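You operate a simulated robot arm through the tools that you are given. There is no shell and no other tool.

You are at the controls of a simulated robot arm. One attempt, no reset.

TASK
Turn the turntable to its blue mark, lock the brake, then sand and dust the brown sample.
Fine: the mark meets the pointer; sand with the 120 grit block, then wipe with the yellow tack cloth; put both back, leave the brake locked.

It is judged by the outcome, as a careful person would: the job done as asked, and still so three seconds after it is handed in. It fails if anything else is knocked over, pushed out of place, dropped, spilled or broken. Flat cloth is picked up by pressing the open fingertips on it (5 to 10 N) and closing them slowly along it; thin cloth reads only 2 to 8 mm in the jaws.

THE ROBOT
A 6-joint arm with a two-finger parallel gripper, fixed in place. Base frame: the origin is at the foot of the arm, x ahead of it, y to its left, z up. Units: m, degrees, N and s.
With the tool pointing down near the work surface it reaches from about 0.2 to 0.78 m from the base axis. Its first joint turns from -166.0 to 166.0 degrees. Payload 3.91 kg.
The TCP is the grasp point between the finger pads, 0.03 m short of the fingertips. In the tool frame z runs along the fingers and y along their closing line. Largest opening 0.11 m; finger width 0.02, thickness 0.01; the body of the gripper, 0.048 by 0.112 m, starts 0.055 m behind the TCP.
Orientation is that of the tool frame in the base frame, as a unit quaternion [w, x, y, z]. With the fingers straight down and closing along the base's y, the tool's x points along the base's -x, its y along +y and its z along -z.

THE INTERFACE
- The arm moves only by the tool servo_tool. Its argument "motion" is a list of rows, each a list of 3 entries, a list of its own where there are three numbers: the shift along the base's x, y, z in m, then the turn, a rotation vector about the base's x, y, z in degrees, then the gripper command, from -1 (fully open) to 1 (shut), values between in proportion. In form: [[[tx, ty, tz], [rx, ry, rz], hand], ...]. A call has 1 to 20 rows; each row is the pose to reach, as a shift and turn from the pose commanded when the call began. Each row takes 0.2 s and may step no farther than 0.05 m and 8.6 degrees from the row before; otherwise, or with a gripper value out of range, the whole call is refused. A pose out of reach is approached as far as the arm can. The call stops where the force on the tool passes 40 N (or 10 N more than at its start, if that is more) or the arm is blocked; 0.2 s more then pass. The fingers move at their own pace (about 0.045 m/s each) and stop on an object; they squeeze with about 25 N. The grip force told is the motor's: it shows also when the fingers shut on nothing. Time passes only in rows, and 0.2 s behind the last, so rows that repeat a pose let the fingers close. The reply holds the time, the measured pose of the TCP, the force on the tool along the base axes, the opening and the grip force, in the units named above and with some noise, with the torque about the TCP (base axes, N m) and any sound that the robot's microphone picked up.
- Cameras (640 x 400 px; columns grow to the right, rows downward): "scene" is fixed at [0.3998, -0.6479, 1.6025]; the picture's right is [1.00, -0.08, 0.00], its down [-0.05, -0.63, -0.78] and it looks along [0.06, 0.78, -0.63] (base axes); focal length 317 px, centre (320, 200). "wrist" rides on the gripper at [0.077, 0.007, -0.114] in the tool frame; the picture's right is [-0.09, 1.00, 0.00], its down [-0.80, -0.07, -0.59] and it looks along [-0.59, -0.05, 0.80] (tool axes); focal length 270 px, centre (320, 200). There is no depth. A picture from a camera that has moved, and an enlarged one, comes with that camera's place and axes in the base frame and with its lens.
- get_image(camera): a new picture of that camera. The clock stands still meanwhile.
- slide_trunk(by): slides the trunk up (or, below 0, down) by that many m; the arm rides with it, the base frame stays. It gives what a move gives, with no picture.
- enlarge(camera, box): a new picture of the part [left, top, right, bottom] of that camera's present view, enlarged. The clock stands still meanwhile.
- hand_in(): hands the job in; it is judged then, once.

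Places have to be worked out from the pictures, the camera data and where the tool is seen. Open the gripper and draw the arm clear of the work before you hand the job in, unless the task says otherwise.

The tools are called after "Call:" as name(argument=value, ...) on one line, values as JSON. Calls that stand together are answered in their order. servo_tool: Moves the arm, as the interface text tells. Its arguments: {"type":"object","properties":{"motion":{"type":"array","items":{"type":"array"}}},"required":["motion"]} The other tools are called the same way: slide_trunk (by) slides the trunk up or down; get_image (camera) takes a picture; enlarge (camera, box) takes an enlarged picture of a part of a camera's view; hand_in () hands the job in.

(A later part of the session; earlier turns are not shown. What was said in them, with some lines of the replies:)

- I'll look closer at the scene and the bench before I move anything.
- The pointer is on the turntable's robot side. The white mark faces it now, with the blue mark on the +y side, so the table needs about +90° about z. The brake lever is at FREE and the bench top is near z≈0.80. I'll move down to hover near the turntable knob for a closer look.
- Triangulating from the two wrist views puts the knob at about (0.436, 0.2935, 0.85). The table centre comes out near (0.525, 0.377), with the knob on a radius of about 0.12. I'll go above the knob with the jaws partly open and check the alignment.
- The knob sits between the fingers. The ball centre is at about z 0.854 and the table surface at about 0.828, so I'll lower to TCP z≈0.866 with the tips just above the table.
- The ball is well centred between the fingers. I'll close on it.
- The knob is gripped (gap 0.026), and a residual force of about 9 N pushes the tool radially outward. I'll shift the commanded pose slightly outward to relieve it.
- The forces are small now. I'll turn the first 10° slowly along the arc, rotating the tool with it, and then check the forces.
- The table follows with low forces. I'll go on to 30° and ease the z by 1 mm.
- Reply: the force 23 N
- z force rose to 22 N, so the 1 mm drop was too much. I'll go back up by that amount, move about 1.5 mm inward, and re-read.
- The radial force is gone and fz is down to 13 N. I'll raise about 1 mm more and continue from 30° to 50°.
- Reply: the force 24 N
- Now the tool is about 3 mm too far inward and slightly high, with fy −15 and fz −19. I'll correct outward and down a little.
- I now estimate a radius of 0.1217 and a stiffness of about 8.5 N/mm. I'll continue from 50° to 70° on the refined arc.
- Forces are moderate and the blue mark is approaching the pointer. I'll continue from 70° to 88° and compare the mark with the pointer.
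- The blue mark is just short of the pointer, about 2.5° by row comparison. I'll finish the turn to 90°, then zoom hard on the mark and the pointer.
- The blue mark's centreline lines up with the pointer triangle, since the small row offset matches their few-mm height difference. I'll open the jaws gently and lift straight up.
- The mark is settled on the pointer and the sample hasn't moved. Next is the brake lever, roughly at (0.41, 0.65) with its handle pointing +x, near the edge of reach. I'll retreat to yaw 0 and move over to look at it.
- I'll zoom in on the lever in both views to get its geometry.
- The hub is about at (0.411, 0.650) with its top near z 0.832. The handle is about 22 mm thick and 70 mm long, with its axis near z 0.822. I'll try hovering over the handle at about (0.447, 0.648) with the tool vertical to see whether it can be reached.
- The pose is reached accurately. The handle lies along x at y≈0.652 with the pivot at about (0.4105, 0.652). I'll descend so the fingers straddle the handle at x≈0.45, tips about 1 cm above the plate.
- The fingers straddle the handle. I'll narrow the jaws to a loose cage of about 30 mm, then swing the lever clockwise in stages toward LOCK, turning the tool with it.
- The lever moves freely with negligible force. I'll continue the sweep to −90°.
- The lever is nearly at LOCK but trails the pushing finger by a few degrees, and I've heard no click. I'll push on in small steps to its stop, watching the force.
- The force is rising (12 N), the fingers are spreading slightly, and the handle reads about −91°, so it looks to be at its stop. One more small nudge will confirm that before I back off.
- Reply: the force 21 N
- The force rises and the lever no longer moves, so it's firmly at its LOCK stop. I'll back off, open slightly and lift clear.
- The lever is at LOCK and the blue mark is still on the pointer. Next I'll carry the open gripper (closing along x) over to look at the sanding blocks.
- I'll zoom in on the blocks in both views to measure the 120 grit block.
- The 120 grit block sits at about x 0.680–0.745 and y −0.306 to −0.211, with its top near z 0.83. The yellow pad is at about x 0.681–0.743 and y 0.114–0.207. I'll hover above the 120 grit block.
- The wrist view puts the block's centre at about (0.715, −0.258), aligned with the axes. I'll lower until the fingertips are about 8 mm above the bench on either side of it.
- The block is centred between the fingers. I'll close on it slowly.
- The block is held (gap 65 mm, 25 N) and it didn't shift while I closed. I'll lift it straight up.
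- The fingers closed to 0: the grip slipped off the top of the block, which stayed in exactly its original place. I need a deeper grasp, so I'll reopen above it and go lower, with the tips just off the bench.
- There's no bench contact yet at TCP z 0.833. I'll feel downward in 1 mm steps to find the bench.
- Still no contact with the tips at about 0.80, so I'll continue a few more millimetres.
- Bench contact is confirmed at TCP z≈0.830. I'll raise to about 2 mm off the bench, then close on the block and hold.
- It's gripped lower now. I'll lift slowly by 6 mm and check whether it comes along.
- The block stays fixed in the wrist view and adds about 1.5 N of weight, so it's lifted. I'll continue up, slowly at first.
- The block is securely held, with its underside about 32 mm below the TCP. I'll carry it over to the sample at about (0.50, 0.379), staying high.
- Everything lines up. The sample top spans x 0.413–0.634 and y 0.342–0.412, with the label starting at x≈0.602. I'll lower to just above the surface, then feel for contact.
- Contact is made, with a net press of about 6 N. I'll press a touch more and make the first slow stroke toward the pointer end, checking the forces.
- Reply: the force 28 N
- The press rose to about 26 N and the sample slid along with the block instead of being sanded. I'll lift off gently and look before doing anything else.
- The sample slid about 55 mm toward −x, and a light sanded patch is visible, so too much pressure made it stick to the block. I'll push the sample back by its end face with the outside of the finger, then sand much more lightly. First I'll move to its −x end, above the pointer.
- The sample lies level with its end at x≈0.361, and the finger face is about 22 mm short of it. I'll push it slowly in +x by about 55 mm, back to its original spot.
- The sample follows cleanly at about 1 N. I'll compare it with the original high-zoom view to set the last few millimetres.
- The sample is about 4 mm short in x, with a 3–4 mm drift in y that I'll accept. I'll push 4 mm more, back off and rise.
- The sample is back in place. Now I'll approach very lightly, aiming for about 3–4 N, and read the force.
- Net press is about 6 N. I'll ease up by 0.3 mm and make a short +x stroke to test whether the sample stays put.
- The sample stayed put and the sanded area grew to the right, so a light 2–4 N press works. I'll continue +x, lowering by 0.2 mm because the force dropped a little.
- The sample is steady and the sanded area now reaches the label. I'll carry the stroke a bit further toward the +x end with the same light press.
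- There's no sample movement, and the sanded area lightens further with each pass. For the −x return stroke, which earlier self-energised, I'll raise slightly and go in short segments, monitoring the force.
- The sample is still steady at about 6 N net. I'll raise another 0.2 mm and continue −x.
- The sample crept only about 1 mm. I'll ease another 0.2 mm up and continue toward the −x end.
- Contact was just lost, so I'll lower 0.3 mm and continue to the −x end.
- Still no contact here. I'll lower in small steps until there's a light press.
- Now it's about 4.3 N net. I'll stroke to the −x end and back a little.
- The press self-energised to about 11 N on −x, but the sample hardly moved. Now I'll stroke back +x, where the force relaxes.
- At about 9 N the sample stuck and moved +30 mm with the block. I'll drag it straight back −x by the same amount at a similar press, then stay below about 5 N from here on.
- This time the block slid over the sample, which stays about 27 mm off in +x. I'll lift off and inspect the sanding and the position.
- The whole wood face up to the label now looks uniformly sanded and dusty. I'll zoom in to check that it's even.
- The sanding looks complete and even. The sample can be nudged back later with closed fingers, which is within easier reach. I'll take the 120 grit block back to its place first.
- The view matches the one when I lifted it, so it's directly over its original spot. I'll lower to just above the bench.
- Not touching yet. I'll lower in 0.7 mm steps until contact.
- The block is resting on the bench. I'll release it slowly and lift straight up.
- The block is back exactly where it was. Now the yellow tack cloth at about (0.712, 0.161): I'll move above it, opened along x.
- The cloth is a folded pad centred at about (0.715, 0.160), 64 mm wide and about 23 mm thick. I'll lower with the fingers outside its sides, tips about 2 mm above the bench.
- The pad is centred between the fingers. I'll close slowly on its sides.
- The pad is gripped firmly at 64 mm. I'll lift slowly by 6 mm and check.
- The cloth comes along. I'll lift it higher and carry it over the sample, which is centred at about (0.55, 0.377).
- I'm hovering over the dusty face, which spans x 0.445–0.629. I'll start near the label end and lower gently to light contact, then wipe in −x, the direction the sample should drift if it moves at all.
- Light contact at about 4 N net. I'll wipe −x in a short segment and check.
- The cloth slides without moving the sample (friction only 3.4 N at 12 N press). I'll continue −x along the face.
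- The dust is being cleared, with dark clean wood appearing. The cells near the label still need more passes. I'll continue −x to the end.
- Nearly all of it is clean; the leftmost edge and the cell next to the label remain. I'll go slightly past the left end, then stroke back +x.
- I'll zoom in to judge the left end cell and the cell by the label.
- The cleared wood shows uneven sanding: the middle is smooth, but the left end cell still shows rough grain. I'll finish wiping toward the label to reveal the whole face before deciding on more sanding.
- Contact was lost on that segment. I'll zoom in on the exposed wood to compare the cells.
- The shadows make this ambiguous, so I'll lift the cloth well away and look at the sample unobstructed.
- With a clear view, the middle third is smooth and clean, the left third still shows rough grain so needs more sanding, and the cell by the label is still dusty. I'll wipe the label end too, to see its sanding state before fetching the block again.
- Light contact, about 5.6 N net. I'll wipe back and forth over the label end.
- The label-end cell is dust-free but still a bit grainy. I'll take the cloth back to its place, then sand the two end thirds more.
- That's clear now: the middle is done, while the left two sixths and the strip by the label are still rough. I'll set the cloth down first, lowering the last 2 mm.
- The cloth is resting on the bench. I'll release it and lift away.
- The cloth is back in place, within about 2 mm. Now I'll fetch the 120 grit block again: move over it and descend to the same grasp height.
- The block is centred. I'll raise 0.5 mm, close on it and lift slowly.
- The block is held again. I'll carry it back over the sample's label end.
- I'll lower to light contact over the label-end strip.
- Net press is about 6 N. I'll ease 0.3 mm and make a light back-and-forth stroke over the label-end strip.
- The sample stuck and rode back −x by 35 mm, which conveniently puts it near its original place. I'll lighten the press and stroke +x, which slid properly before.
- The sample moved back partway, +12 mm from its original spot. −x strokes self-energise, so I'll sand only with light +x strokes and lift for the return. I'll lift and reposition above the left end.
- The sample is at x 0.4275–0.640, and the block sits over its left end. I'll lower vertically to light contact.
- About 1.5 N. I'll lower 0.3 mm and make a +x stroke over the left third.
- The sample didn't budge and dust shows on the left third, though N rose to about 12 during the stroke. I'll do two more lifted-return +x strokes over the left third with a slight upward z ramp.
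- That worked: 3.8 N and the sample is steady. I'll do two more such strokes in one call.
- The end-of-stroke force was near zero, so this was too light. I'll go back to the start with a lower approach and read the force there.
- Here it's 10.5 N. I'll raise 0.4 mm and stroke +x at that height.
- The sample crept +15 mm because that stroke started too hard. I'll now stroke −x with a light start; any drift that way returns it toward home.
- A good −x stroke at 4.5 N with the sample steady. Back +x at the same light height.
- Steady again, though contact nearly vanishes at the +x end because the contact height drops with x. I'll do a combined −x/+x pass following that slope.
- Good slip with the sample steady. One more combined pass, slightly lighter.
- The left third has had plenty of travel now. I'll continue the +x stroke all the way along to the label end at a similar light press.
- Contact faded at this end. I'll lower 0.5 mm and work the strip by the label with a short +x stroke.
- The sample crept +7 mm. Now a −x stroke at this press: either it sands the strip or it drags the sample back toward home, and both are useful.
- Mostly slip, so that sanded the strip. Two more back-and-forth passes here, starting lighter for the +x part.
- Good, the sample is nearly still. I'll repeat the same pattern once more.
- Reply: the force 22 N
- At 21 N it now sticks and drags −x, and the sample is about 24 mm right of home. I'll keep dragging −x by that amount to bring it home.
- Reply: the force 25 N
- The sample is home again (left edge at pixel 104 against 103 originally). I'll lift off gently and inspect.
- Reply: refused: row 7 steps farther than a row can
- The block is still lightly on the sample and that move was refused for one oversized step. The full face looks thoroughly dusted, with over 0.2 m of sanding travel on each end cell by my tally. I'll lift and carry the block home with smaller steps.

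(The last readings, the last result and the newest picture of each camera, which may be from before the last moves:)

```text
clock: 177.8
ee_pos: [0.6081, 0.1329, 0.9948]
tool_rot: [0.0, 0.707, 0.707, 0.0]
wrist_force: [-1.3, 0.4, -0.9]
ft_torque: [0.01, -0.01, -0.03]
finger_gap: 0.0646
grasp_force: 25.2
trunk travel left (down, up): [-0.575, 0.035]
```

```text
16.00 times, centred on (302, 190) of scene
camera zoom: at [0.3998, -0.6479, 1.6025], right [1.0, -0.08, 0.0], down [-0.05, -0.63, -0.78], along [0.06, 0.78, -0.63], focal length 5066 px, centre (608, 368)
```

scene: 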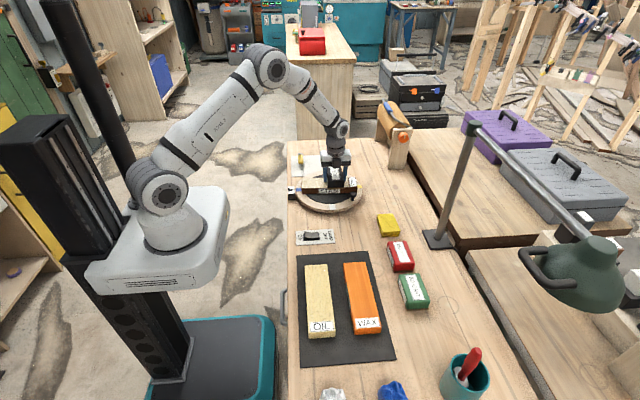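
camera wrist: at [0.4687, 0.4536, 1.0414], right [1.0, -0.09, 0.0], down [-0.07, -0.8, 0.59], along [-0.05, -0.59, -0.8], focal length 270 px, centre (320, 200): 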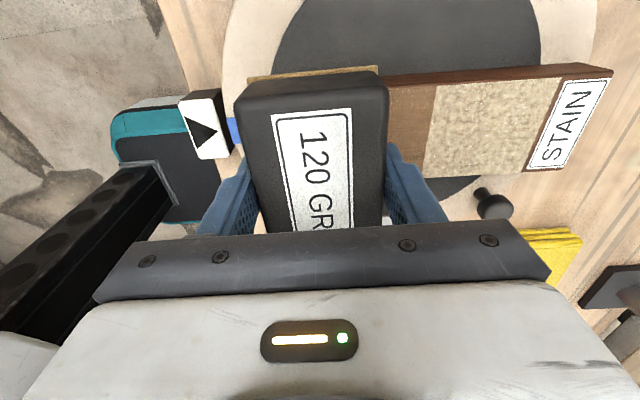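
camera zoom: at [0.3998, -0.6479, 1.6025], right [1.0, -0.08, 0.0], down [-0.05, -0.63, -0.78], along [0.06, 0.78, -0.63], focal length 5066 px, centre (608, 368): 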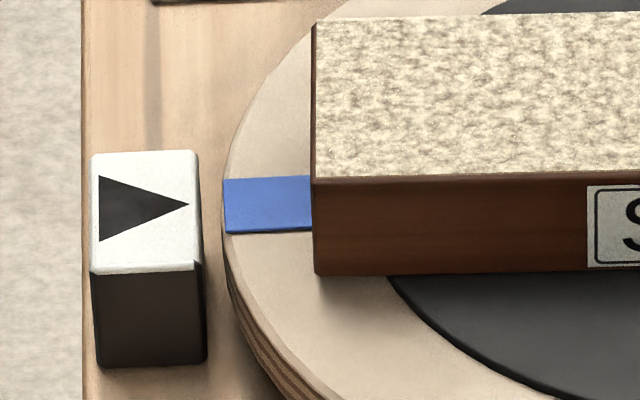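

The mark is still on the pointer and the sample face is evenly dusted. I'll continue carrying the block to its place.

Call:
servo_tool(motion=[[[0.01, -0.037, 0], [0, 0, 0], 1], [[0.021, -0.078, 0], [0, 0, 0], 1], [[0.032, -0.119, 0], [0, 0, 0], 1], [[0.043, -0.16, 0], [0, 0, 0], 1], [[0.054, -0.201, 0], [0, 0, 0], 1], [[0.065, -0.242, 0], [0, 0, 0], 1], [[0.076, -0.283, 0], [0, 0, 0], 1], [[0.087, -0.324, 0], [0, 0, 0], 1], [[0.098, -0.36, 0], [0, 0, 0], 1], [[0.1067, -0.3935, 0], [0, 0, 0], 1], [[0.1067, -0.3935, -0.03], [0, 0, 0], 1], [[0.1067, -0.3935, -0.07], [0, 0, 0], 1], [[0.1067, -0.3935, -0.11], [0, 0, 0], 1], [[0.1067, -0.3935, -0.14], [0, 0, 0], 1], [[0.1067, -0.3935, -0.155], [0, 0, 0], 1], [[0.1067, -0.3935, -0.161], [0, 0, 0], 1], [[0.1067, -0.3935, -0.1625], [0, 0, 0], 1], [[0.1067, -0.3935, -0.1625], [0, 0, 0], 1]])

Call:
get_image(camera="wrist")

Call:
enlarge(camera="scene", box=[294, 165, 366, 210])

```text
clock: 181.6
ee_pos: [0.7159, -0.259, 0.8336]
tool_rot: [-0.001, 0.707, 0.707, 0.0]
wrist_force: [0.3, -0.8, -1.9]
ft_torque: [0.02, -0.05, 0.0]
finger_gap: 0.0647
grasp_force: 25.0
trunk travel left (down, up): [-0.575, 0.035]
```

```text
taken
camera wrist: at [0.7223, -0.1799, 0.9482], right [1.0, -0.09, 0.0], down [-0.07, -0.8, 0.59], along [-0.05, -0.59, -0.8], focal length 270 px, centre (320, 200)
```

wrist: 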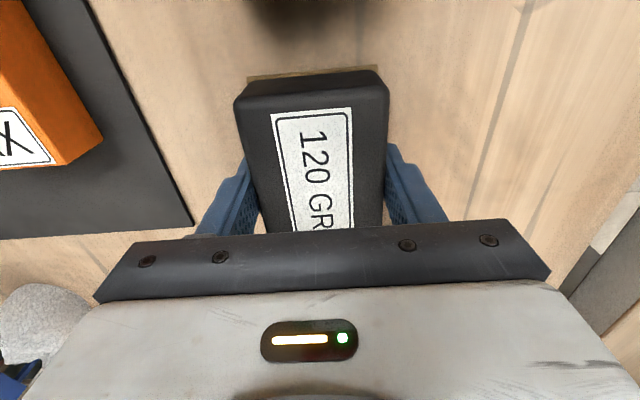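

```text
8.89 times, centred on (330, 188) of scene
camera zoom: at [0.3998, -0.6479, 1.6025], right [1.0, -0.08, 0.0], down [-0.05, -0.63, -0.78], along [0.06, 0.78, -0.63], focal length 2814 px, centre (231, 311)
```

zoom: 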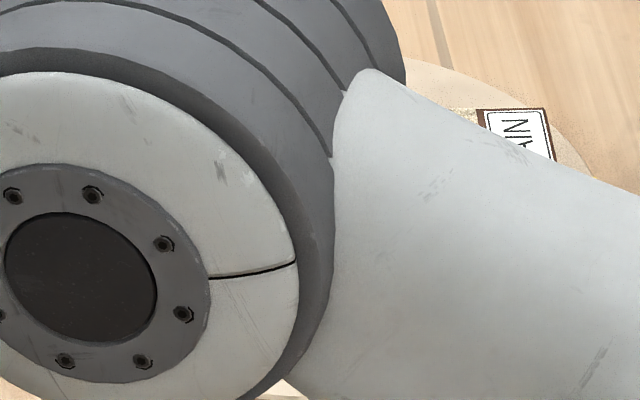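

The block is just above its spot (z 0.8336, no contact yet). I'll lower to contact in small steps.

Call:
servo_tool(motion=[[[0, 0, -0.0008], [0, 0, 0], 1], [[0, 0, -0.0016], [0, 0, 0], 1], [[0, 0, -0.0022], [0, 0, 0], 1], [[0, 0, -0.0022], [0, 0, 0], 1]])

```text
clock: 182.6
ee_pos: [0.7155, -0.2583, 0.8309]
tool_rot: [0.0, 0.708, 0.706, 0.0]
wrist_force: [-1.4, 2.5, 1.6]
ft_torque: [0.26, 0.0, 0.05]
finger_gap: 0.0646
grasp_force: 25.1
trunk travel left (down, up): [-0.575, 0.035]
```

Light contact. I'll release and lift, then move toward the cloth.

Call:
servo_tool(motion=[[[0, 0, 0], [0, 0, 0], 0.3], [[0, 0, 0], [0, 0, 0], -0.25], [[0, 0, 0.0003], [0, 0, 0], -0.5], [[0, 0, 0.0005], [0, 0, 0], -0.8], [[0, 0, 0.0005], [0, 0, 0], -1], [[0, 0, 0.0005], [0, 0, 0], -1], [[0, 0, 0.0005], [0, 0, 0], -1], [[0, 0, 0.01], [0, 0, 0], -1], [[0, 0, 0.04], [0, 0, 0], -1], [[0, 0, 0.08], [0, 0, 0], -1], [[0, 0, 0.12], [0, 0, 0], -1], [[0, 0, 0.15], [0, 0, 0], -1], [[0, 0.03, 0.16], [0, 0, 0], -1], [[0, 0.075, 0.16], [0, 0, 0], -1], [[0, 0.12, 0.16], [0, 0, 0], -1], [[0, 0.165, 0.16], [0, 0, 0], -1], [[0, 0.21, 0.16], [0, 0, 0], -1], [[0, 0.255, 0.16], [0, 0, 0], -1]])

Call:
enlarge(camera="scene", box=[400, 300, 496, 360])

Call:
get_image(camera="scene")

```text
clock: 186.4
ee_pos: [0.7146, -0.0054, 0.9907]
tool_rot: [-0.001, 0.707, 0.707, -0.001]
wrist_force: [-0.6, 0.0, -0.2]
ft_torque: [-0.01, 0.0, 0.02]
finger_gap: 0.1101
grasp_force: 0.1
trunk travel left (down, up): [-0.575, 0.035]
```

```text
6.67 times, centred on (448, 330) of scene
camera zoom: at [0.3998, -0.6479, 1.6025], right [1.0, -0.08, 0.0], down [-0.05, -0.63, -0.78], along [0.06, 0.78, -0.63], focal length 2111 px, centre (-533, -667)
```

zoom: 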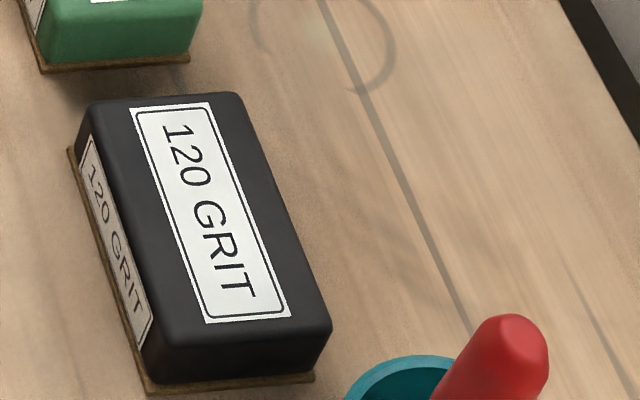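

```text
taken
```

scene: 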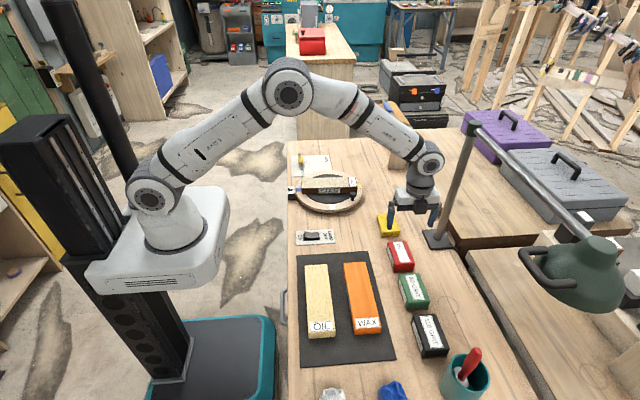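

The block is back in its spot. Now I'll go over the cloth again and lower around it.

Call:
servo_tool(motion=[[[0, 0.03, 0], [0, 0, 0], -1], [[0, 0.075, 0], [0, 0, 0], -1], [[0, 0.12, 0], [0, 0, 0], -1], [[0, 0.155, 0], [0, 0, 0], -1], [[-0.001, 0.1635, -0.01], [0, 0, 0], -1], [[-0.001, 0.1635, -0.05], [0, 0, 0], -1], [[-0.001, 0.1635, -0.09], [0, 0, 0], -1], [[-0.001, 0.1635, -0.125], [0, 0, 0], -1], [[-0.001, 0.1635, -0.146], [0, 0, 0], -1], [[-0.001, 0.1635, -0.155], [0, 0, 0], -1], [[-0.001, 0.1635, -0.158], [0, 0, 0], -1], [[-0.001, 0.1635, -0.158], [0, 0, 0], -1]])

Call:
get_image(camera="wrist")

Call:
enlarge(camera="scene", box=[294, 165, 366, 210])

```text
clock: 189.0
ee_pos: [0.7154, 0.1588, 0.8334]
tool_rot: [0.0, 0.707, 0.707, 0.0]
wrist_force: [-0.5, -0.4, -0.3]
ft_torque: [0.0, 0.01, 0.0]
finger_gap: 0.1099
grasp_force: 0.0
trunk travel left (down, up): [-0.575, 0.035]
```

```text
taken
camera wrist: at [0.7218, 0.2376, 0.9471], right [1.0, -0.09, 0.0], down [-0.07, -0.8, 0.59], along [-0.05, -0.59, -0.8], focal length 270 px, centre (320, 200)
```

wrist: 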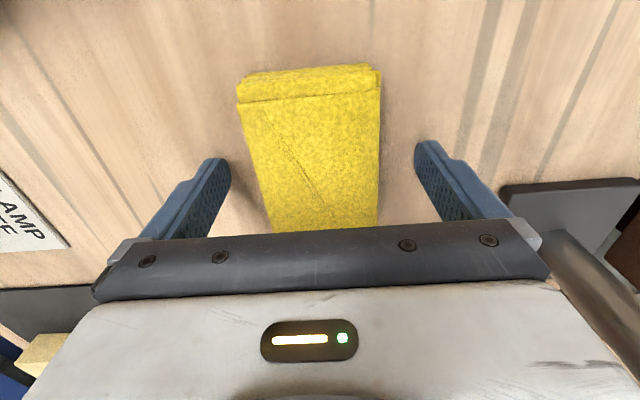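

```text
8.89 times, centred on (330, 188) of scene
camera zoom: at [0.3998, -0.6479, 1.6025], right [1.0, -0.08, 0.0], down [-0.05, -0.63, -0.78], along [0.06, 0.78, -0.63], focal length 2814 px, centre (231, 311)
```

zoom: 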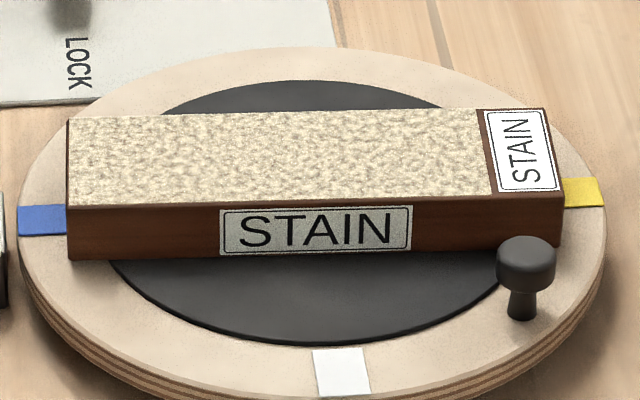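

The sample is home and evenly dusty. I'll grip the cloth and lift it slowly.

Call:
servo_tool(motion=[[[0, 0, 0], [0, 0, 0], -0.7], [[0, 0, 0], [0, 0, 0], -0.4], [[0, 0, 0], [0, 0, 0], -0.2], [[0, 0, 0], [0, 0, 0], -0.1], [[0, 0, 0], [0, 0, 0], 0.0], [[0, 0, 0], [0, 0, 0], 0.5], [[0, 0, 0], [0, 0, 0], 1], [[0, 0, 0], [0, 0, 0], 1], [[0, 0, 0], [0, 0, 0], 1], [[0, 0, 0.001], [0, 0, 0], 1], [[0, 0, 0.003], [0, 0, 0], 1], [[0, 0, 0.006], [0, 0, 0], 1], [[0, 0, 0.012], [0, 0, 0], 1], [[0, 0, 0.025], [0, 0, 0], 1], [[0, 0, 0.05], [0, 0, 0], 1], [[0, 0, 0.085], [0, 0, 0], 1], [[0, 0, 0.12], [0, 0, 0], 1], [[0, 0, 0.145], [0, 0, 0], 1]])

Call:
get_image(camera="wrist")

```text
clock: 192.8
ee_pos: [0.7146, 0.1595, 0.9778]
tool_rot: [-0.001, 0.707, 0.707, -0.001]
wrist_force: [-0.4, 0.1, 0.5]
ft_torque: [0.02, 0.03, 0.01]
finger_gap: 0.064
grasp_force: 24.8
trunk travel left (down, up): [-0.575, 0.035]
```

```text
taken
camera wrist: at [0.7214, 0.2381, 1.0915], right [1.0, -0.09, 0.0], down [-0.07, -0.8, 0.59], along [-0.05, -0.59, -0.8], focal length 270 px, centre (320, 200)
```

wrist: 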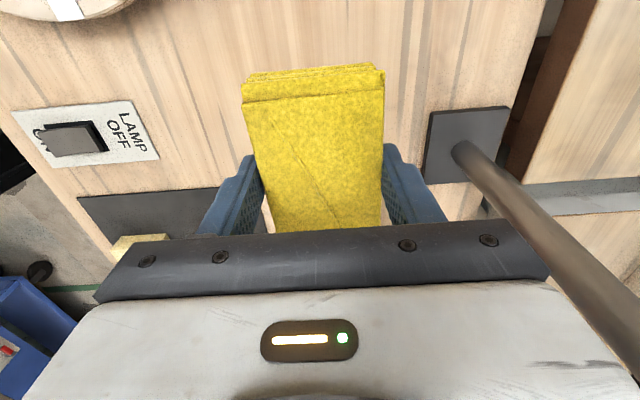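

The cloth is held. I'll carry it over the label end of the sample and lower to light contact.

Call:
servo_tool(motion=[[[-0.01, 0.017, 0.005], [0, 0, 0], 1], [[-0.03, 0.05, 0.005], [0, 0, 0], 1], [[-0.054, 0.09, 0.005], [0, 0, 0], 1], [[-0.078, 0.13, 0.005], [0, 0, 0], 1], [[-0.102, 0.17, 0.0], [0, 0, 0], 1], [[-0.12, 0.2, -0.01], [0, 0, 0], 1], [[-0.1292, 0.215, -0.03], [0, 0, 0], 1], [[-0.1292, 0.215, -0.055], [0, 0, 0], 1], [[-0.1292, 0.215, -0.072], [0, 0, 0], 1], [[-0.1292, 0.215, -0.0785], [0, 0, 0], 1], [[-0.1292, 0.215, -0.0803], [0, 0, 0], 1], [[-0.1292, 0.215, -0.0803], [0, 0, 0], 1]])

Call:
enlarge(camera="scene", box=[286, 150, 382, 210])

```text
clock: 195.4
ee_pos: [0.5839, 0.3769, 0.8976]
tool_rot: [0.0, 0.707, 0.707, 0.002]
wrist_force: [-0.1, 1.4, 9.0]
ft_torque: [-0.09, 0.15, 0.0]
finger_gap: 0.0641
grasp_force: 25.3
trunk travel left (down, up): [-0.575, 0.035]
```

```text
6.67 times, centred on (334, 180) of scene
camera zoom: at [0.3998, -0.6479, 1.6025], right [1.0, -0.08, 0.0], down [-0.05, -0.63, -0.78], along [0.06, 0.78, -0.63], focal length 2111 px, centre (227, 333)
```

zoom: 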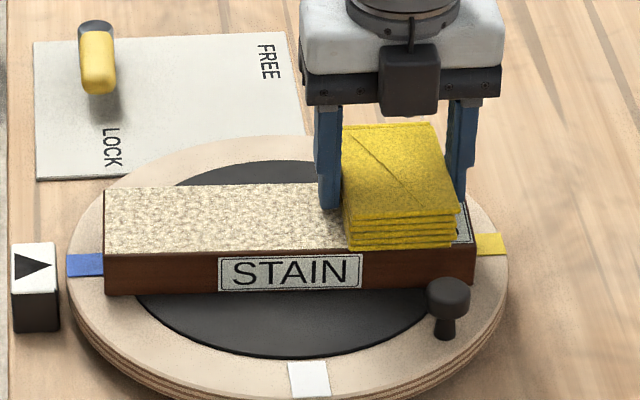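

About 10 N press, which is fine for the slippery cloth. I'll ease 0.3 mm, wipe +x a little, then −x along.

Call:
servo_tool(motion=[[[0.004, 0, 0.0003], [0, 0, 0], 1], [[0.012, 0, 0.0003], [0, 0, 0], 1], [[0.02, 0, 0.0002], [0, 0, 0], 1], [[0.026, 0, 0.0002], [0, 0, 0], 1], [[0.018, 0, 0.0003], [0, 0, 0], 1], [[0.01, 0, 0.0003], [0, 0, 0], 1], [[0.002, 0, 0.0003], [0, 0, 0], 1], [[-0.006, 0, 0.0003], [0, 0, 0], 1], [[-0.014, 0, 0.0003], [0, 0, 0], 1], [[-0.022, 0, 0.0003], [0, 0, 0], 1], [[-0.03, 0, 0.0003], [0, 0, 0], 1]])

Call:
enlarge(camera="scene", box=[286, 150, 382, 210])

```text
clock: 197.8
ee_pos: [0.5546, 0.3755, 0.8974]
tool_rot: [0.0, 0.707, 0.707, -0.001]
wrist_force: [-0.1, -0.8, 2.3]
ft_torque: [0.0, 0.0, 0.01]
finger_gap: 0.064
grasp_force: 24.7
trunk travel left (down, up): [-0.575, 0.035]
```

```text
6.67 times, centred on (334, 180) of scene
camera zoom: at [0.3998, -0.6479, 1.6025], right [1.0, -0.08, 0.0], down [-0.05, -0.63, -0.78], along [0.06, 0.78, -0.63], focal length 2111 px, centre (227, 333)
```

zoom: 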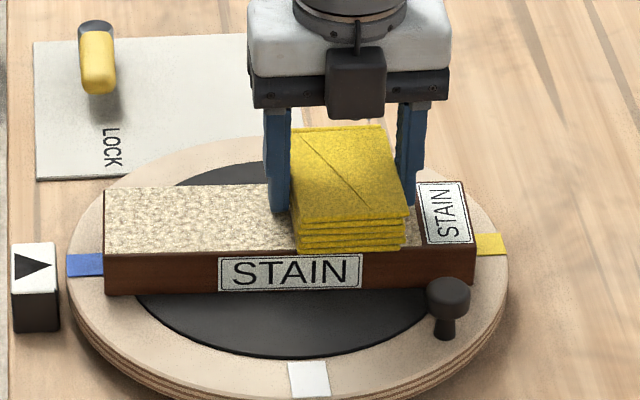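

The sample is steady. I'll continue wiping −x with slightly more press.

Call:
servo_tool(motion=[[[-0.006, 0, -0.0003], [0, 0, 0], 1], [[-0.014, 0, -0.0003], [0, 0, 0], 1], [[-0.022, 0, -0.0003], [0, 0, 0], 1], [[-0.03, 0, -0.0003], [0, 0, 0], 1], [[-0.038, 0, -0.0003], [0, 0, 0], 1], [[-0.046, 0, -0.0003], [0, 0, 0], 1], [[-0.054, 0, -0.0002], [0, 0, 0], 1]])

Call:
enlarge(camera="scene", box=[286, 150, 382, 210])

```text
clock: 199.4
ee_pos: [0.5013, 0.3765, 0.8974]
tool_rot: [0.0, 0.707, 0.707, 0.001]
wrist_force: [2.2, 0.4, 6.3]
ft_torque: [0.0, 0.0, 0.02]
finger_gap: 0.0641
grasp_force: 25.9
trunk travel left (down, up): [-0.575, 0.035]
```

```text
6.67 times, centred on (334, 180) of scene
camera zoom: at [0.3998, -0.6479, 1.6025], right [1.0, -0.08, 0.0], down [-0.05, -0.63, -0.78], along [0.06, 0.78, -0.63], focal length 2111 px, centre (227, 333)
```

zoom: 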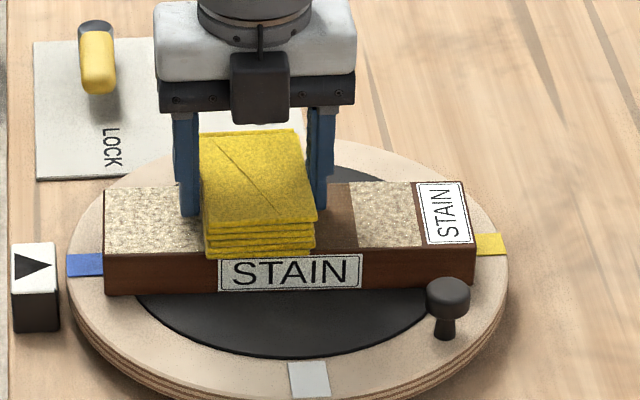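

Cleaning well; the cell by the label still needs more. I'll continue −x to the left end.

Call:
servo_tool(motion=[[[-0.008, 0, 0.0001], [0, 0, 0], 1], [[-0.016, 0, 0.0001], [0, 0, 0], 1], [[-0.024, 0, 0.0001], [0, 0, 0], 1], [[-0.032, 0, 0.0002], [0, 0, 0], 1], [[-0.04, 0, 0.0002], [0, 0, 0], 1], [[-0.048, 0, 0.0003], [0, 0, 0], 1], [[-0.056, 0, 0.0003], [0, 0, 0], 1], [[-0.062, 0, 0.0003], [0, 0, 0], 1]])

Call:
enlarge(camera="scene", box=[286, 150, 382, 210])

```text
clock: 201.2
ee_pos: [0.4387, 0.3743, 0.8989]
tool_rot: [0.0, 0.707, 0.707, 0.0]
wrist_force: [0.6, 0.8, 4.4]
ft_torque: [0.04, -0.03, -0.05]
finger_gap: 0.064
grasp_force: 25.0
trunk travel left (down, up): [-0.575, 0.035]
```

```text
6.67 times, centred on (334, 180) of scene
camera zoom: at [0.3998, -0.6479, 1.6025], right [1.0, -0.08, 0.0], down [-0.05, -0.63, -0.78], along [0.06, 0.78, -0.63], focal length 2111 px, centre (227, 333)
```

zoom: 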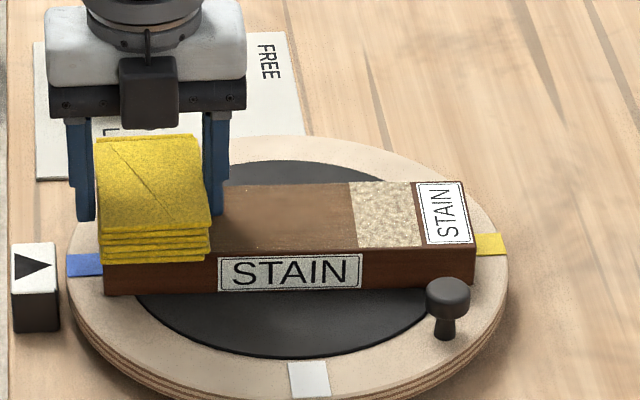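

The wiped wood is now smooth and dark everywhere it's exposed. I'll stroke back +x over the left end and along.

Call:
servo_tool(motion=[[[0.008, 0, 0], [0, 0, 0], 1], [[0.016, 0, -0.0001], [0, 0, 0], 1], [[0.024, 0, -0.0002], [0, 0, 0], 1], [[0.032, 0, -0.0002], [0, 0, 0], 1], [[0.041, 0, -0.0003], [0, 0, 0], 1], [[0.05, 0, -0.0004], [0, 0, 0], 1], [[0.059, 0, -0.0004], [0, 0, 0], 1]])

Call:
enlarge(camera="scene", box=[286, 150, 382, 210])

```text
clock: 202.8
ee_pos: [0.4982, 0.3751, 0.8983]
tool_rot: [0.0, 0.707, 0.707, 0.0]
wrist_force: [0.7, 0.7, -0.4]
ft_torque: [-0.01, 0.02, -0.02]
finger_gap: 0.0642
grasp_force: 25.2
trunk travel left (down, up): [-0.575, 0.035]
```

```text
6.67 times, centred on (334, 180) of scene
camera zoom: at [0.3998, -0.6479, 1.6025], right [1.0, -0.08, 0.0], down [-0.05, -0.63, -0.78], along [0.06, 0.78, -0.63], focal length 2111 px, centre (227, 333)
```

zoom: 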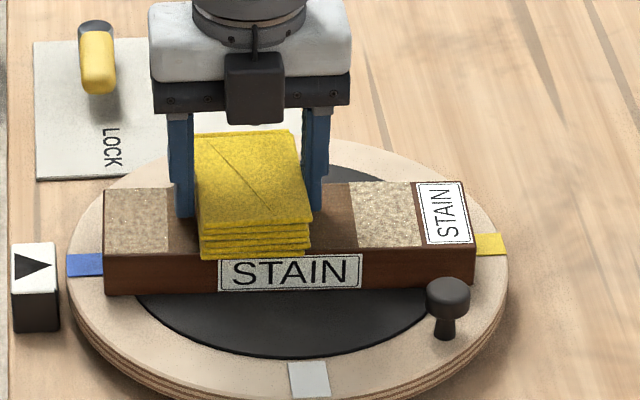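

The far-left cell has residual dust and the label-side cell is still dusty. More passes over the left end first.

Call:
servo_tool(motion=[[[0, 0, -0.0004], [0, 0, 0], 1], [[-0.01, 0, -0.0004], [0, 0, 0], 1], [[-0.02, 0, -0.0003], [0, 0, 0], 1], [[-0.03, 0, -0.0002], [0, 0, 0], 1], [[-0.04, 0, -0.0001], [0, 0, 0], 1], [[-0.05, 0, 0], [0, 0, 0], 1], [[-0.06, 0, 0.0001], [0, 0, 0], 1], [[-0.07, 0, 0.0002], [0, 0, 0], 1], [[-0.06, 0, 0.0002], [0, 0, 0], 1], [[-0.05, 0, 0.0001], [0, 0, 0], 1], [[-0.04, 0, 0], [0, 0, 0], 1], [[-0.03, 0, -0.0002], [0, 0, 0], 1], [[-0.02, 0, -0.0003], [0, 0, 0], 1], [[-0.01, 0, -0.0004], [0, 0, 0], 1], [[0.0, 0, -0.0005], [0, 0, 0], 1]])

Call:
enlarge(camera="scene", box=[286, 150, 382, 210])

```text
clock: 206.0
ee_pos: [0.4983, 0.375, 0.8988]
tool_rot: [0.001, 0.707, 0.707, 0.0]
wrist_force: [-4.2, 0.4, 9.6]
ft_torque: [-0.06, 0.2, -0.05]
finger_gap: 0.064
grasp_force: 25.3
trunk travel left (down, up): [-0.575, 0.035]
```

```text
6.67 times, centred on (334, 180) of scene
camera zoom: at [0.3998, -0.6479, 1.6025], right [1.0, -0.08, 0.0], down [-0.05, -0.63, -0.78], along [0.06, 0.78, -0.63], focal length 2111 px, centre (227, 333)
```

zoom: 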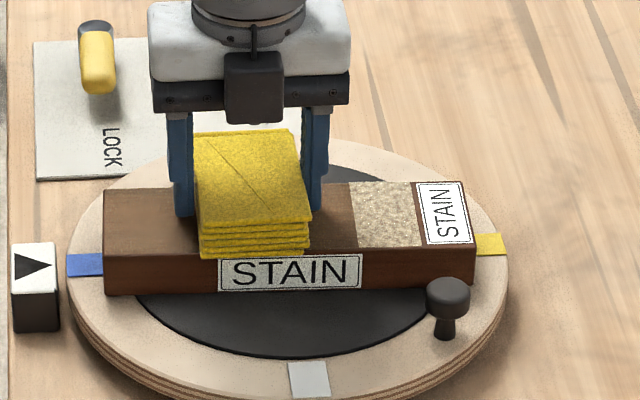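

The left end is now smooth and clean. Next I'll wipe +x and work the cell next to the label.

Call:
servo_tool(motion=[[[0.009, 0, 0.0002], [0, 0, 0], 1], [[0.018, 0, 0.0003], [0, 0, 0], 1], [[0.027, 0, 0.0003], [0, 0, 0], 1], [[0.036, 0, 0.0003], [0, 0, 0], 1], [[0.045, 0, 0.0004], [0, 0, 0], 1], [[0.054, 0, 0.0004], [0, 0, 0], 1], [[0.063, 0, 0.0004], [0, 0, 0], 1], [[0.072, 0, 0.0004], [0, 0, 0], 1], [[0.081, 0, 0.0004], [0, 0, 0], 1], [[0.09, 0, 0.0004], [0, 0, 0], 1], [[0.099, 0, 0.0004], [0, 0, 0], 1]])

Call:
enlarge(camera="scene", box=[286, 150, 382, 210])

```text
clock: 208.4
ee_pos: [0.5962, 0.3754, 0.8977]
tool_rot: [0.0, 0.707, 0.707, 0.0]
wrist_force: [0.4, -0.2, -0.5]
ft_torque: [0.01, 0.01, 0.01]
finger_gap: 0.0641
grasp_force: 25.2
trunk travel left (down, up): [-0.575, 0.035]
```

```text
6.67 times, centred on (334, 180) of scene
camera zoom: at [0.3998, -0.6479, 1.6025], right [1.0, -0.08, 0.0], down [-0.05, -0.63, -0.78], along [0.06, 0.78, -0.63], focal length 2111 px, centre (227, 333)
```

zoom: 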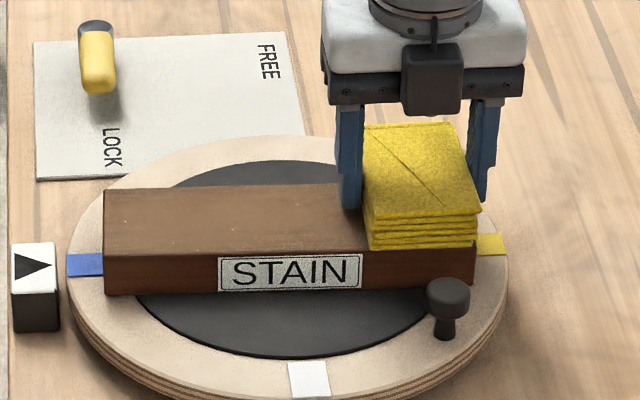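

Everything left of the cloth is uniformly smooth and clean. Contact lapsed here, so I'll lower 0.4 mm and rub back and forth over the label-side cell.

Call:
servo_tool(motion=[[[0, 0, -0.0004], [0, 0, 0], 1], [[-0.008, 0, -0.0004], [0, 0, 0], 1], [[-0.016, 0, -0.0004], [0, 0, 0], 1], [[-0.024, 0, -0.0004], [0, 0, 0], 1], [[-0.032, 0, -0.0003], [0, 0, 0], 1], [[-0.04, 0, -0.0003], [0, 0, 0], 1], [[-0.032, 0, -0.0003], [0, 0, 0], 1], [[-0.024, 0, -0.0004], [0, 0, 0], 1], [[-0.016, 0, -0.0004], [0, 0, 0], 1], [[-0.008, 0, -0.0005], [0, 0, 0], 1], [[0.0, 0, -0.0005], [0, 0, 0], 1], [[-0.008, 0, -0.0004], [0, 0, 0], 1], [[-0.016, 0, -0.0004], [0, 0, 0], 1], [[-0.024, 0, -0.0004], [0, 0, 0], 1], [[-0.032, 0, -0.0003], [0, 0, 0], 1], [[-0.04, 0, -0.0003], [0, 0, 0], 1], [[-0.05, 0, -0.0003], [0, 0, 0], 1]])

Call:
enlarge(camera="scene", box=[286, 150, 382, 210])

```text
clock: 212.0
ee_pos: [0.5457, 0.3744, 0.8972]
tool_rot: [0.0, 0.708, 0.706, 0.0]
wrist_force: [2.0, -0.2, 8.5]
ft_torque: [0.01, -0.04, -0.03]
finger_gap: 0.064
grasp_force: 25.3
trunk travel left (down, up): [-0.575, 0.035]
```

```text
6.67 times, centred on (334, 180) of scene
camera zoom: at [0.3998, -0.6479, 1.6025], right [1.0, -0.08, 0.0], down [-0.05, -0.63, -0.78], along [0.06, 0.78, -0.63], focal length 2111 px, centre (227, 333)
```

zoom: 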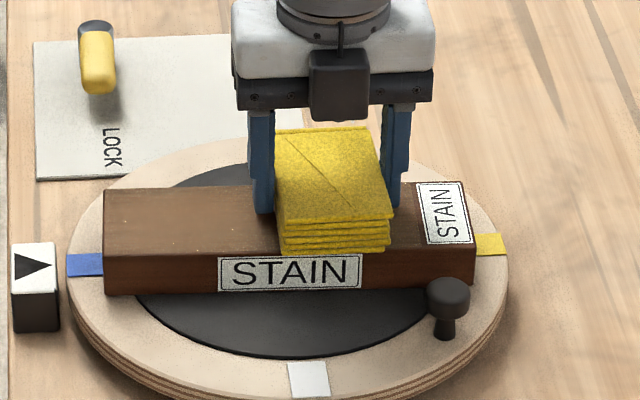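

The label-side cell is clean as well. I'll lift off gently, inspect, and start carrying the cloth back.

Call:
servo_tool(motion=[[[0, 0, 0.001], [0, 0, 0], 1], [[0, 0, 0.005], [0, 0, 0], 1], [[0, 0, 0.03], [0, 0, 0], 1], [[0, 0, 0.06], [0, 0, 0], 1], [[0.015, -0.019, 0.085], [0, 0, 0], 1], [[0.04, -0.051, 0.09], [0, 0, 0], 1], [[0.066, -0.084, 0.09], [0, 0, 0], 1], [[0.092, -0.117, 0.09], [0, 0, 0], 1], [[0.118, -0.15, 0.09], [0, 0, 0], 1], [[0.144, -0.183, 0.09], [0, 0, 0], 1], [[0.1695, -0.215, 0.085], [0, 0, 0], 1], [[0.1695, -0.215, 0.05], [0, 0, 0], 1], [[0.1695, -0.215, 0.01], [0, 0, 0], 1], [[0.1695, -0.215, -0.025], [0, 0, 0], 1], [[0.1695, -0.215, -0.048], [0, 0, 0], 1], [[0.1695, -0.215, -0.059], [0, 0, 0], 1], [[0.1695, -0.215, -0.0626], [0, 0, 0], 1], [[0.1695, -0.215, -0.0626], [0, 0, 0], 1]])

Call:
enlarge(camera="scene", box=[294, 165, 366, 210])

Call:
enlarge(camera="scene", box=[350, 195, 446, 255])

```text
clock: 215.8
ee_pos: [0.7152, 0.1578, 0.8349]
tool_rot: [0.0, 0.707, 0.707, 0.0]
wrist_force: [0.3, 0.0, 0.2]
ft_torque: [0.0, -0.01, -0.03]
finger_gap: 0.064
grasp_force: 25.0
trunk travel left (down, up): [-0.575, 0.035]
```

```text
8.89 times, centred on (330, 188) of scene
camera zoom: at [0.3998, -0.6479, 1.6025], right [1.0, -0.08, 0.0], down [-0.05, -0.63, -0.78], along [0.06, 0.78, -0.63], focal length 2814 px, centre (231, 311)
```

zoom: 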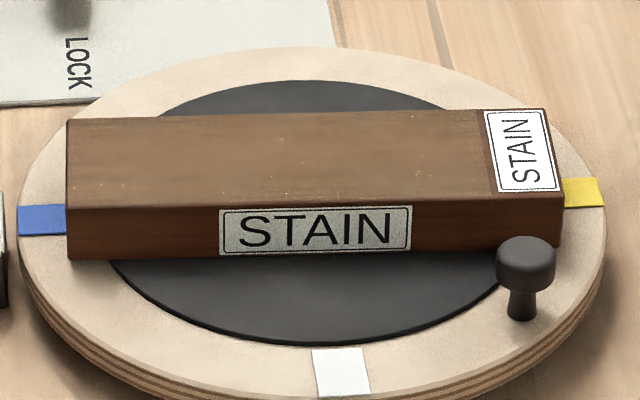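

```text
6.67 times, centred on (398, 225) of scene
camera zoom: at [0.3998, -0.6479, 1.6025], right [1.0, -0.08, 0.0], down [-0.05, -0.63, -0.78], along [0.06, 0.78, -0.63], focal length 2111 px, centre (-200, 33)
```

zoom: 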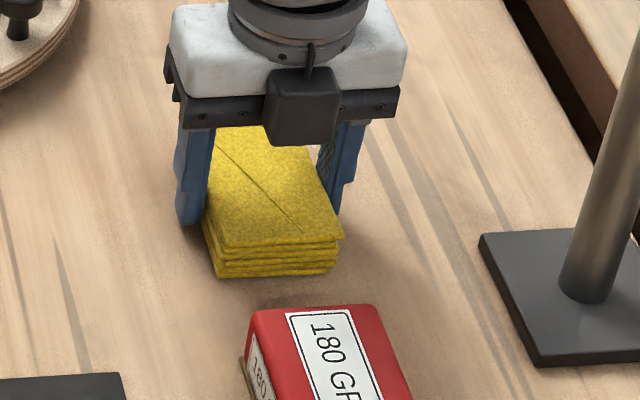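

The whole face is uniformly smooth and dust-free, and the sample is in its original place. I'll set the cloth down gently.

Call:
servo_tool(motion=[[[0, 0, -0.0008], [0, 0, 0], 1], [[0, 0, -0.0016], [0, 0, 0], 1], [[0, 0, -0.0024], [0, 0, 0], 1], [[0, 0, -0.0024], [0, 0, 0], 1]])

```text
clock: 216.8
ee_pos: [0.7166, 0.1593, 0.8328]
tool_rot: [0.0, 0.707, 0.707, 0.0]
wrist_force: [-0.7, -0.4, 1.3]
ft_torque: [0.05, -0.01, -0.01]
finger_gap: 0.064
grasp_force: 25.5
trunk travel left (down, up): [-0.575, 0.035]
```

It's just touching down (force up about 2 N). I'll release slowly and lift clear.

Call:
servo_tool(motion=[[[0, 0, -0.0003], [0, 0, 0], 1], [[0, 0, -0.0003], [0, 0, 0], 0.3], [[0, 0, -0.0003], [0, 0, 0], -0.2], [[0, 0, -0.0003], [0, 0, 0], -0.4], [[0, 0, 0], [0, 0, 0], -0.7], [[0, 0, 0], [0, 0, 0], -1], [[0, 0, 0], [0, 0, 0], -1], [[0, 0, 0], [0, 0, 0], -1], [[0, 0, 0.01], [0, 0, 0], -1], [[0, 0, 0.04], [0, 0, 0], -1], [[0, 0, 0.08], [0, 0, 0], -1], [[0, 0, 0.12], [0, 0, 0], -1], [[0, 0, 0.16], [0, 0, 0], -1], [[-0.04, 0, 0.18], [0, 0, 0], -1], [[-0.08, 0, 0.2], [0, 0, 0], -1], [[-0.12, 0, 0.22], [0, 0, 0], -1], [[-0.16, 0, 0.24], [0, 0, 0], -1], [[-0.2, 0, 0.26], [0, 0, 0], -1]])

Call:
enlarge(camera="scene", box=[350, 195, 446, 255])

Call:
enlarge(camera="scene", box=[282, 177, 322, 202])

Call:
get_image(camera="scene")

```text
clock: 220.6
ee_pos: [0.5144, 0.1611, 1.0927]
tool_rot: [0.001, 0.707, 0.707, 0.001]
wrist_force: [-0.5, 0.8, 1.0]
ft_torque: [0.02, -0.05, 0.0]
finger_gap: 0.1099
grasp_force: 0.1
trunk travel left (down, up): [-0.575, 0.035]
```

```text
6.67 times, centred on (398, 225) of scene
camera zoom: at [0.3998, -0.6479, 1.6025], right [1.0, -0.08, 0.0], down [-0.05, -0.63, -0.78], along [0.06, 0.78, -0.63], focal length 2111 px, centre (-200, 33)
```

zoom: 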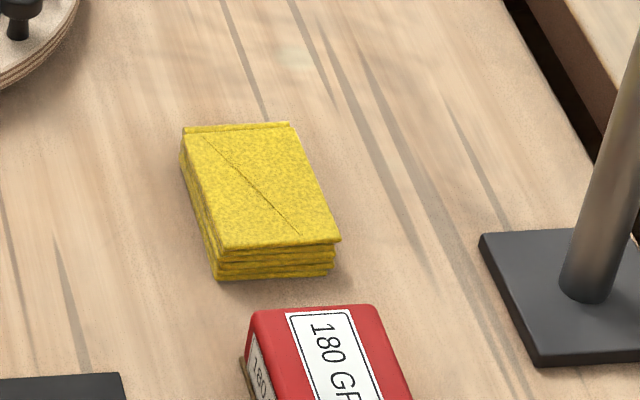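

```text
16.00 times, centred on (302, 190) of scene
camera zoom: at [0.3998, -0.6479, 1.6025], right [1.0, -0.08, 0.0], down [-0.05, -0.63, -0.78], along [0.06, 0.78, -0.63], focal length 5066 px, centre (608, 368)
```

zoom: 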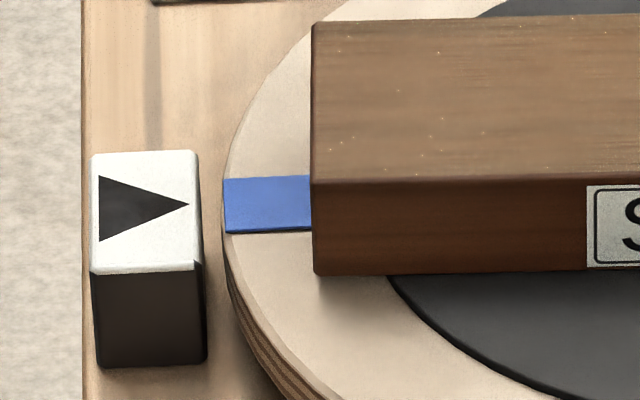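

```text
taken
```

scene: 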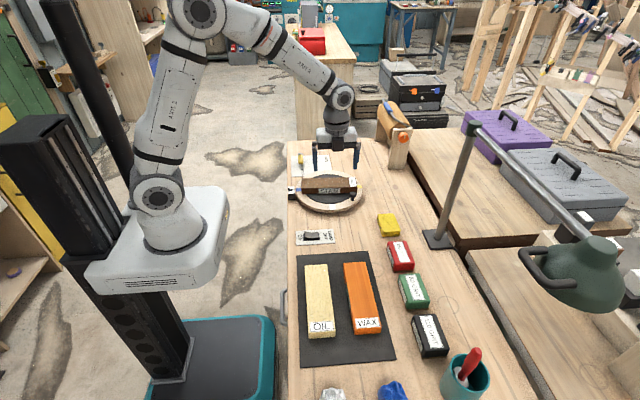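

Everything is back in place. For a last alignment check from above, I'll draw the arm back to a clear pose near its start with yaw 0 and look at the pointer.

Call:
servo_tool(motion=[[[-0.015, 0.018, 0.01], [0, 0, 7.5], -1], [[-0.03, 0.036, 0.02], [0, 0, 15], -1], [[-0.046, 0.054, 0.03], [0, 0, 22.5], -1], [[-0.062, 0.072, 0.04], [0, 0, 30], -1], [[-0.078, 0.09, 0.05], [0, 0, 37.5], -1], [[-0.094, 0.108, 0.06], [0, 0, 45], -1], [[-0.11, 0.126, 0.067], [0, 0, 52.5], -1], [[-0.126, 0.144, 0.067], [0, 0, 60], -1], [[-0.142, 0.162, 0.067], [0, 0, 67.5], -1], [[-0.158, 0.18, 0.067], [0, 0, 75], -1], [[-0.172, 0.2, 0.067], [0, 0, 82.5], -1], [[-0.1865, 0.217, 0.067], [0, 0, 90], -1], [[-0.1865, 0.217, 0.067], [0, 0, 90], -1]])

Call:
get_image(camera="wrist")

Call:
enlarge(camera="wrist", box=[240, 40, 400, 140])

```text
clock: 223.4
ee_pos: [0.3295, 0.3772, 1.1587]
tool_rot: [-0.001, -0.001, 1.0, 0.0]
wrist_force: [-0.3, 0.3, 0.5]
ft_torque: [0.02, -0.01, 0.02]
finger_gap: 0.1098
grasp_force: 0.1
trunk travel left (down, up): [-0.575, 0.035]
```

```text
taken
camera wrist: at [0.2534, 0.3854, 1.2736], right [0.09, 1.0, 0.0], down [0.8, -0.07, 0.59], along [0.59, -0.05, -0.8], focal length 270 px, centre (320, 200)
```

wrist: 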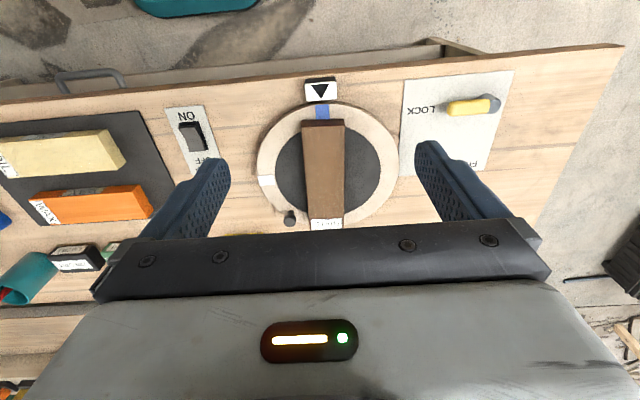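

```text
4.00 times, centred on (320, 90) of wrist
camera zoom: at [0.2534, 0.3854, 1.2736], right [0.09, 1.0, 0.0], down [0.8, -0.07, 0.59], along [0.59, -0.05, -0.8], focal length 1081 px, centre (320, 640)
```

zoom: 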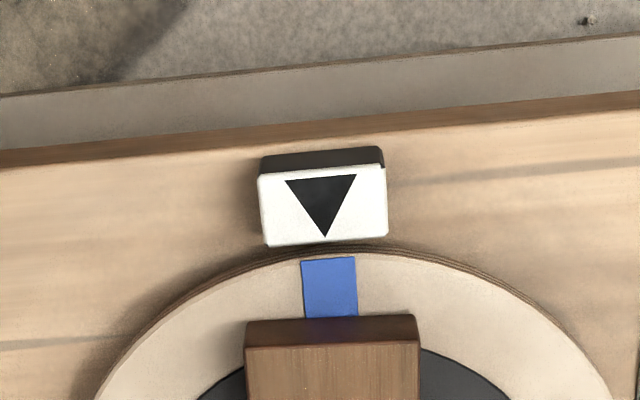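

From above, the blue mark's centreline lines up with the pointer tip to within about 0.3°. The brake lever points to LOCK, the sample is smooth and clean in its place, and the block and cloth are back. The gripper is open and the arm is clear, so I'm handing the job in.

Call:
hand_in()

```text
The job is handed in.
```

The turntable is on its blue mark with the brake locked, and the brown sample is sanded and dusted. I've handed the job in; no verdict has come back yet.

- **Turntable:** the blue mark lines up with the pointer to within about 0.3° in the last overhead view. It moved by under 1° during sanding, even with the brake locked.
- **Brake:** the lever is at its LOCK stop.
- **Sample:** the wood up to the label looks uniformly smooth and free of dust. I didn't try to sand the label, though the block rubbed lightly over part of it.
- **120 grit block and yellow tack cloth:** both are back within about 2 mm of where they started.
- **Arm:** the gripper is open and the arm is clear of the bench.

Some of it didn't go cleanly:

- **Sample slid:** it isn't fixed down, so when I pressed too hard early on it slid with the block, up to about 55 mm. I moved it back, and it now sits within a few millimetres of its original place.
- **Second round:** the first wipe showed rough patches at both ends, so I sanded and wiped a second time.
- **First grip slipped:** my first grip on the block was too shallow and slipped off. The block stayed on the bench and didn't move.
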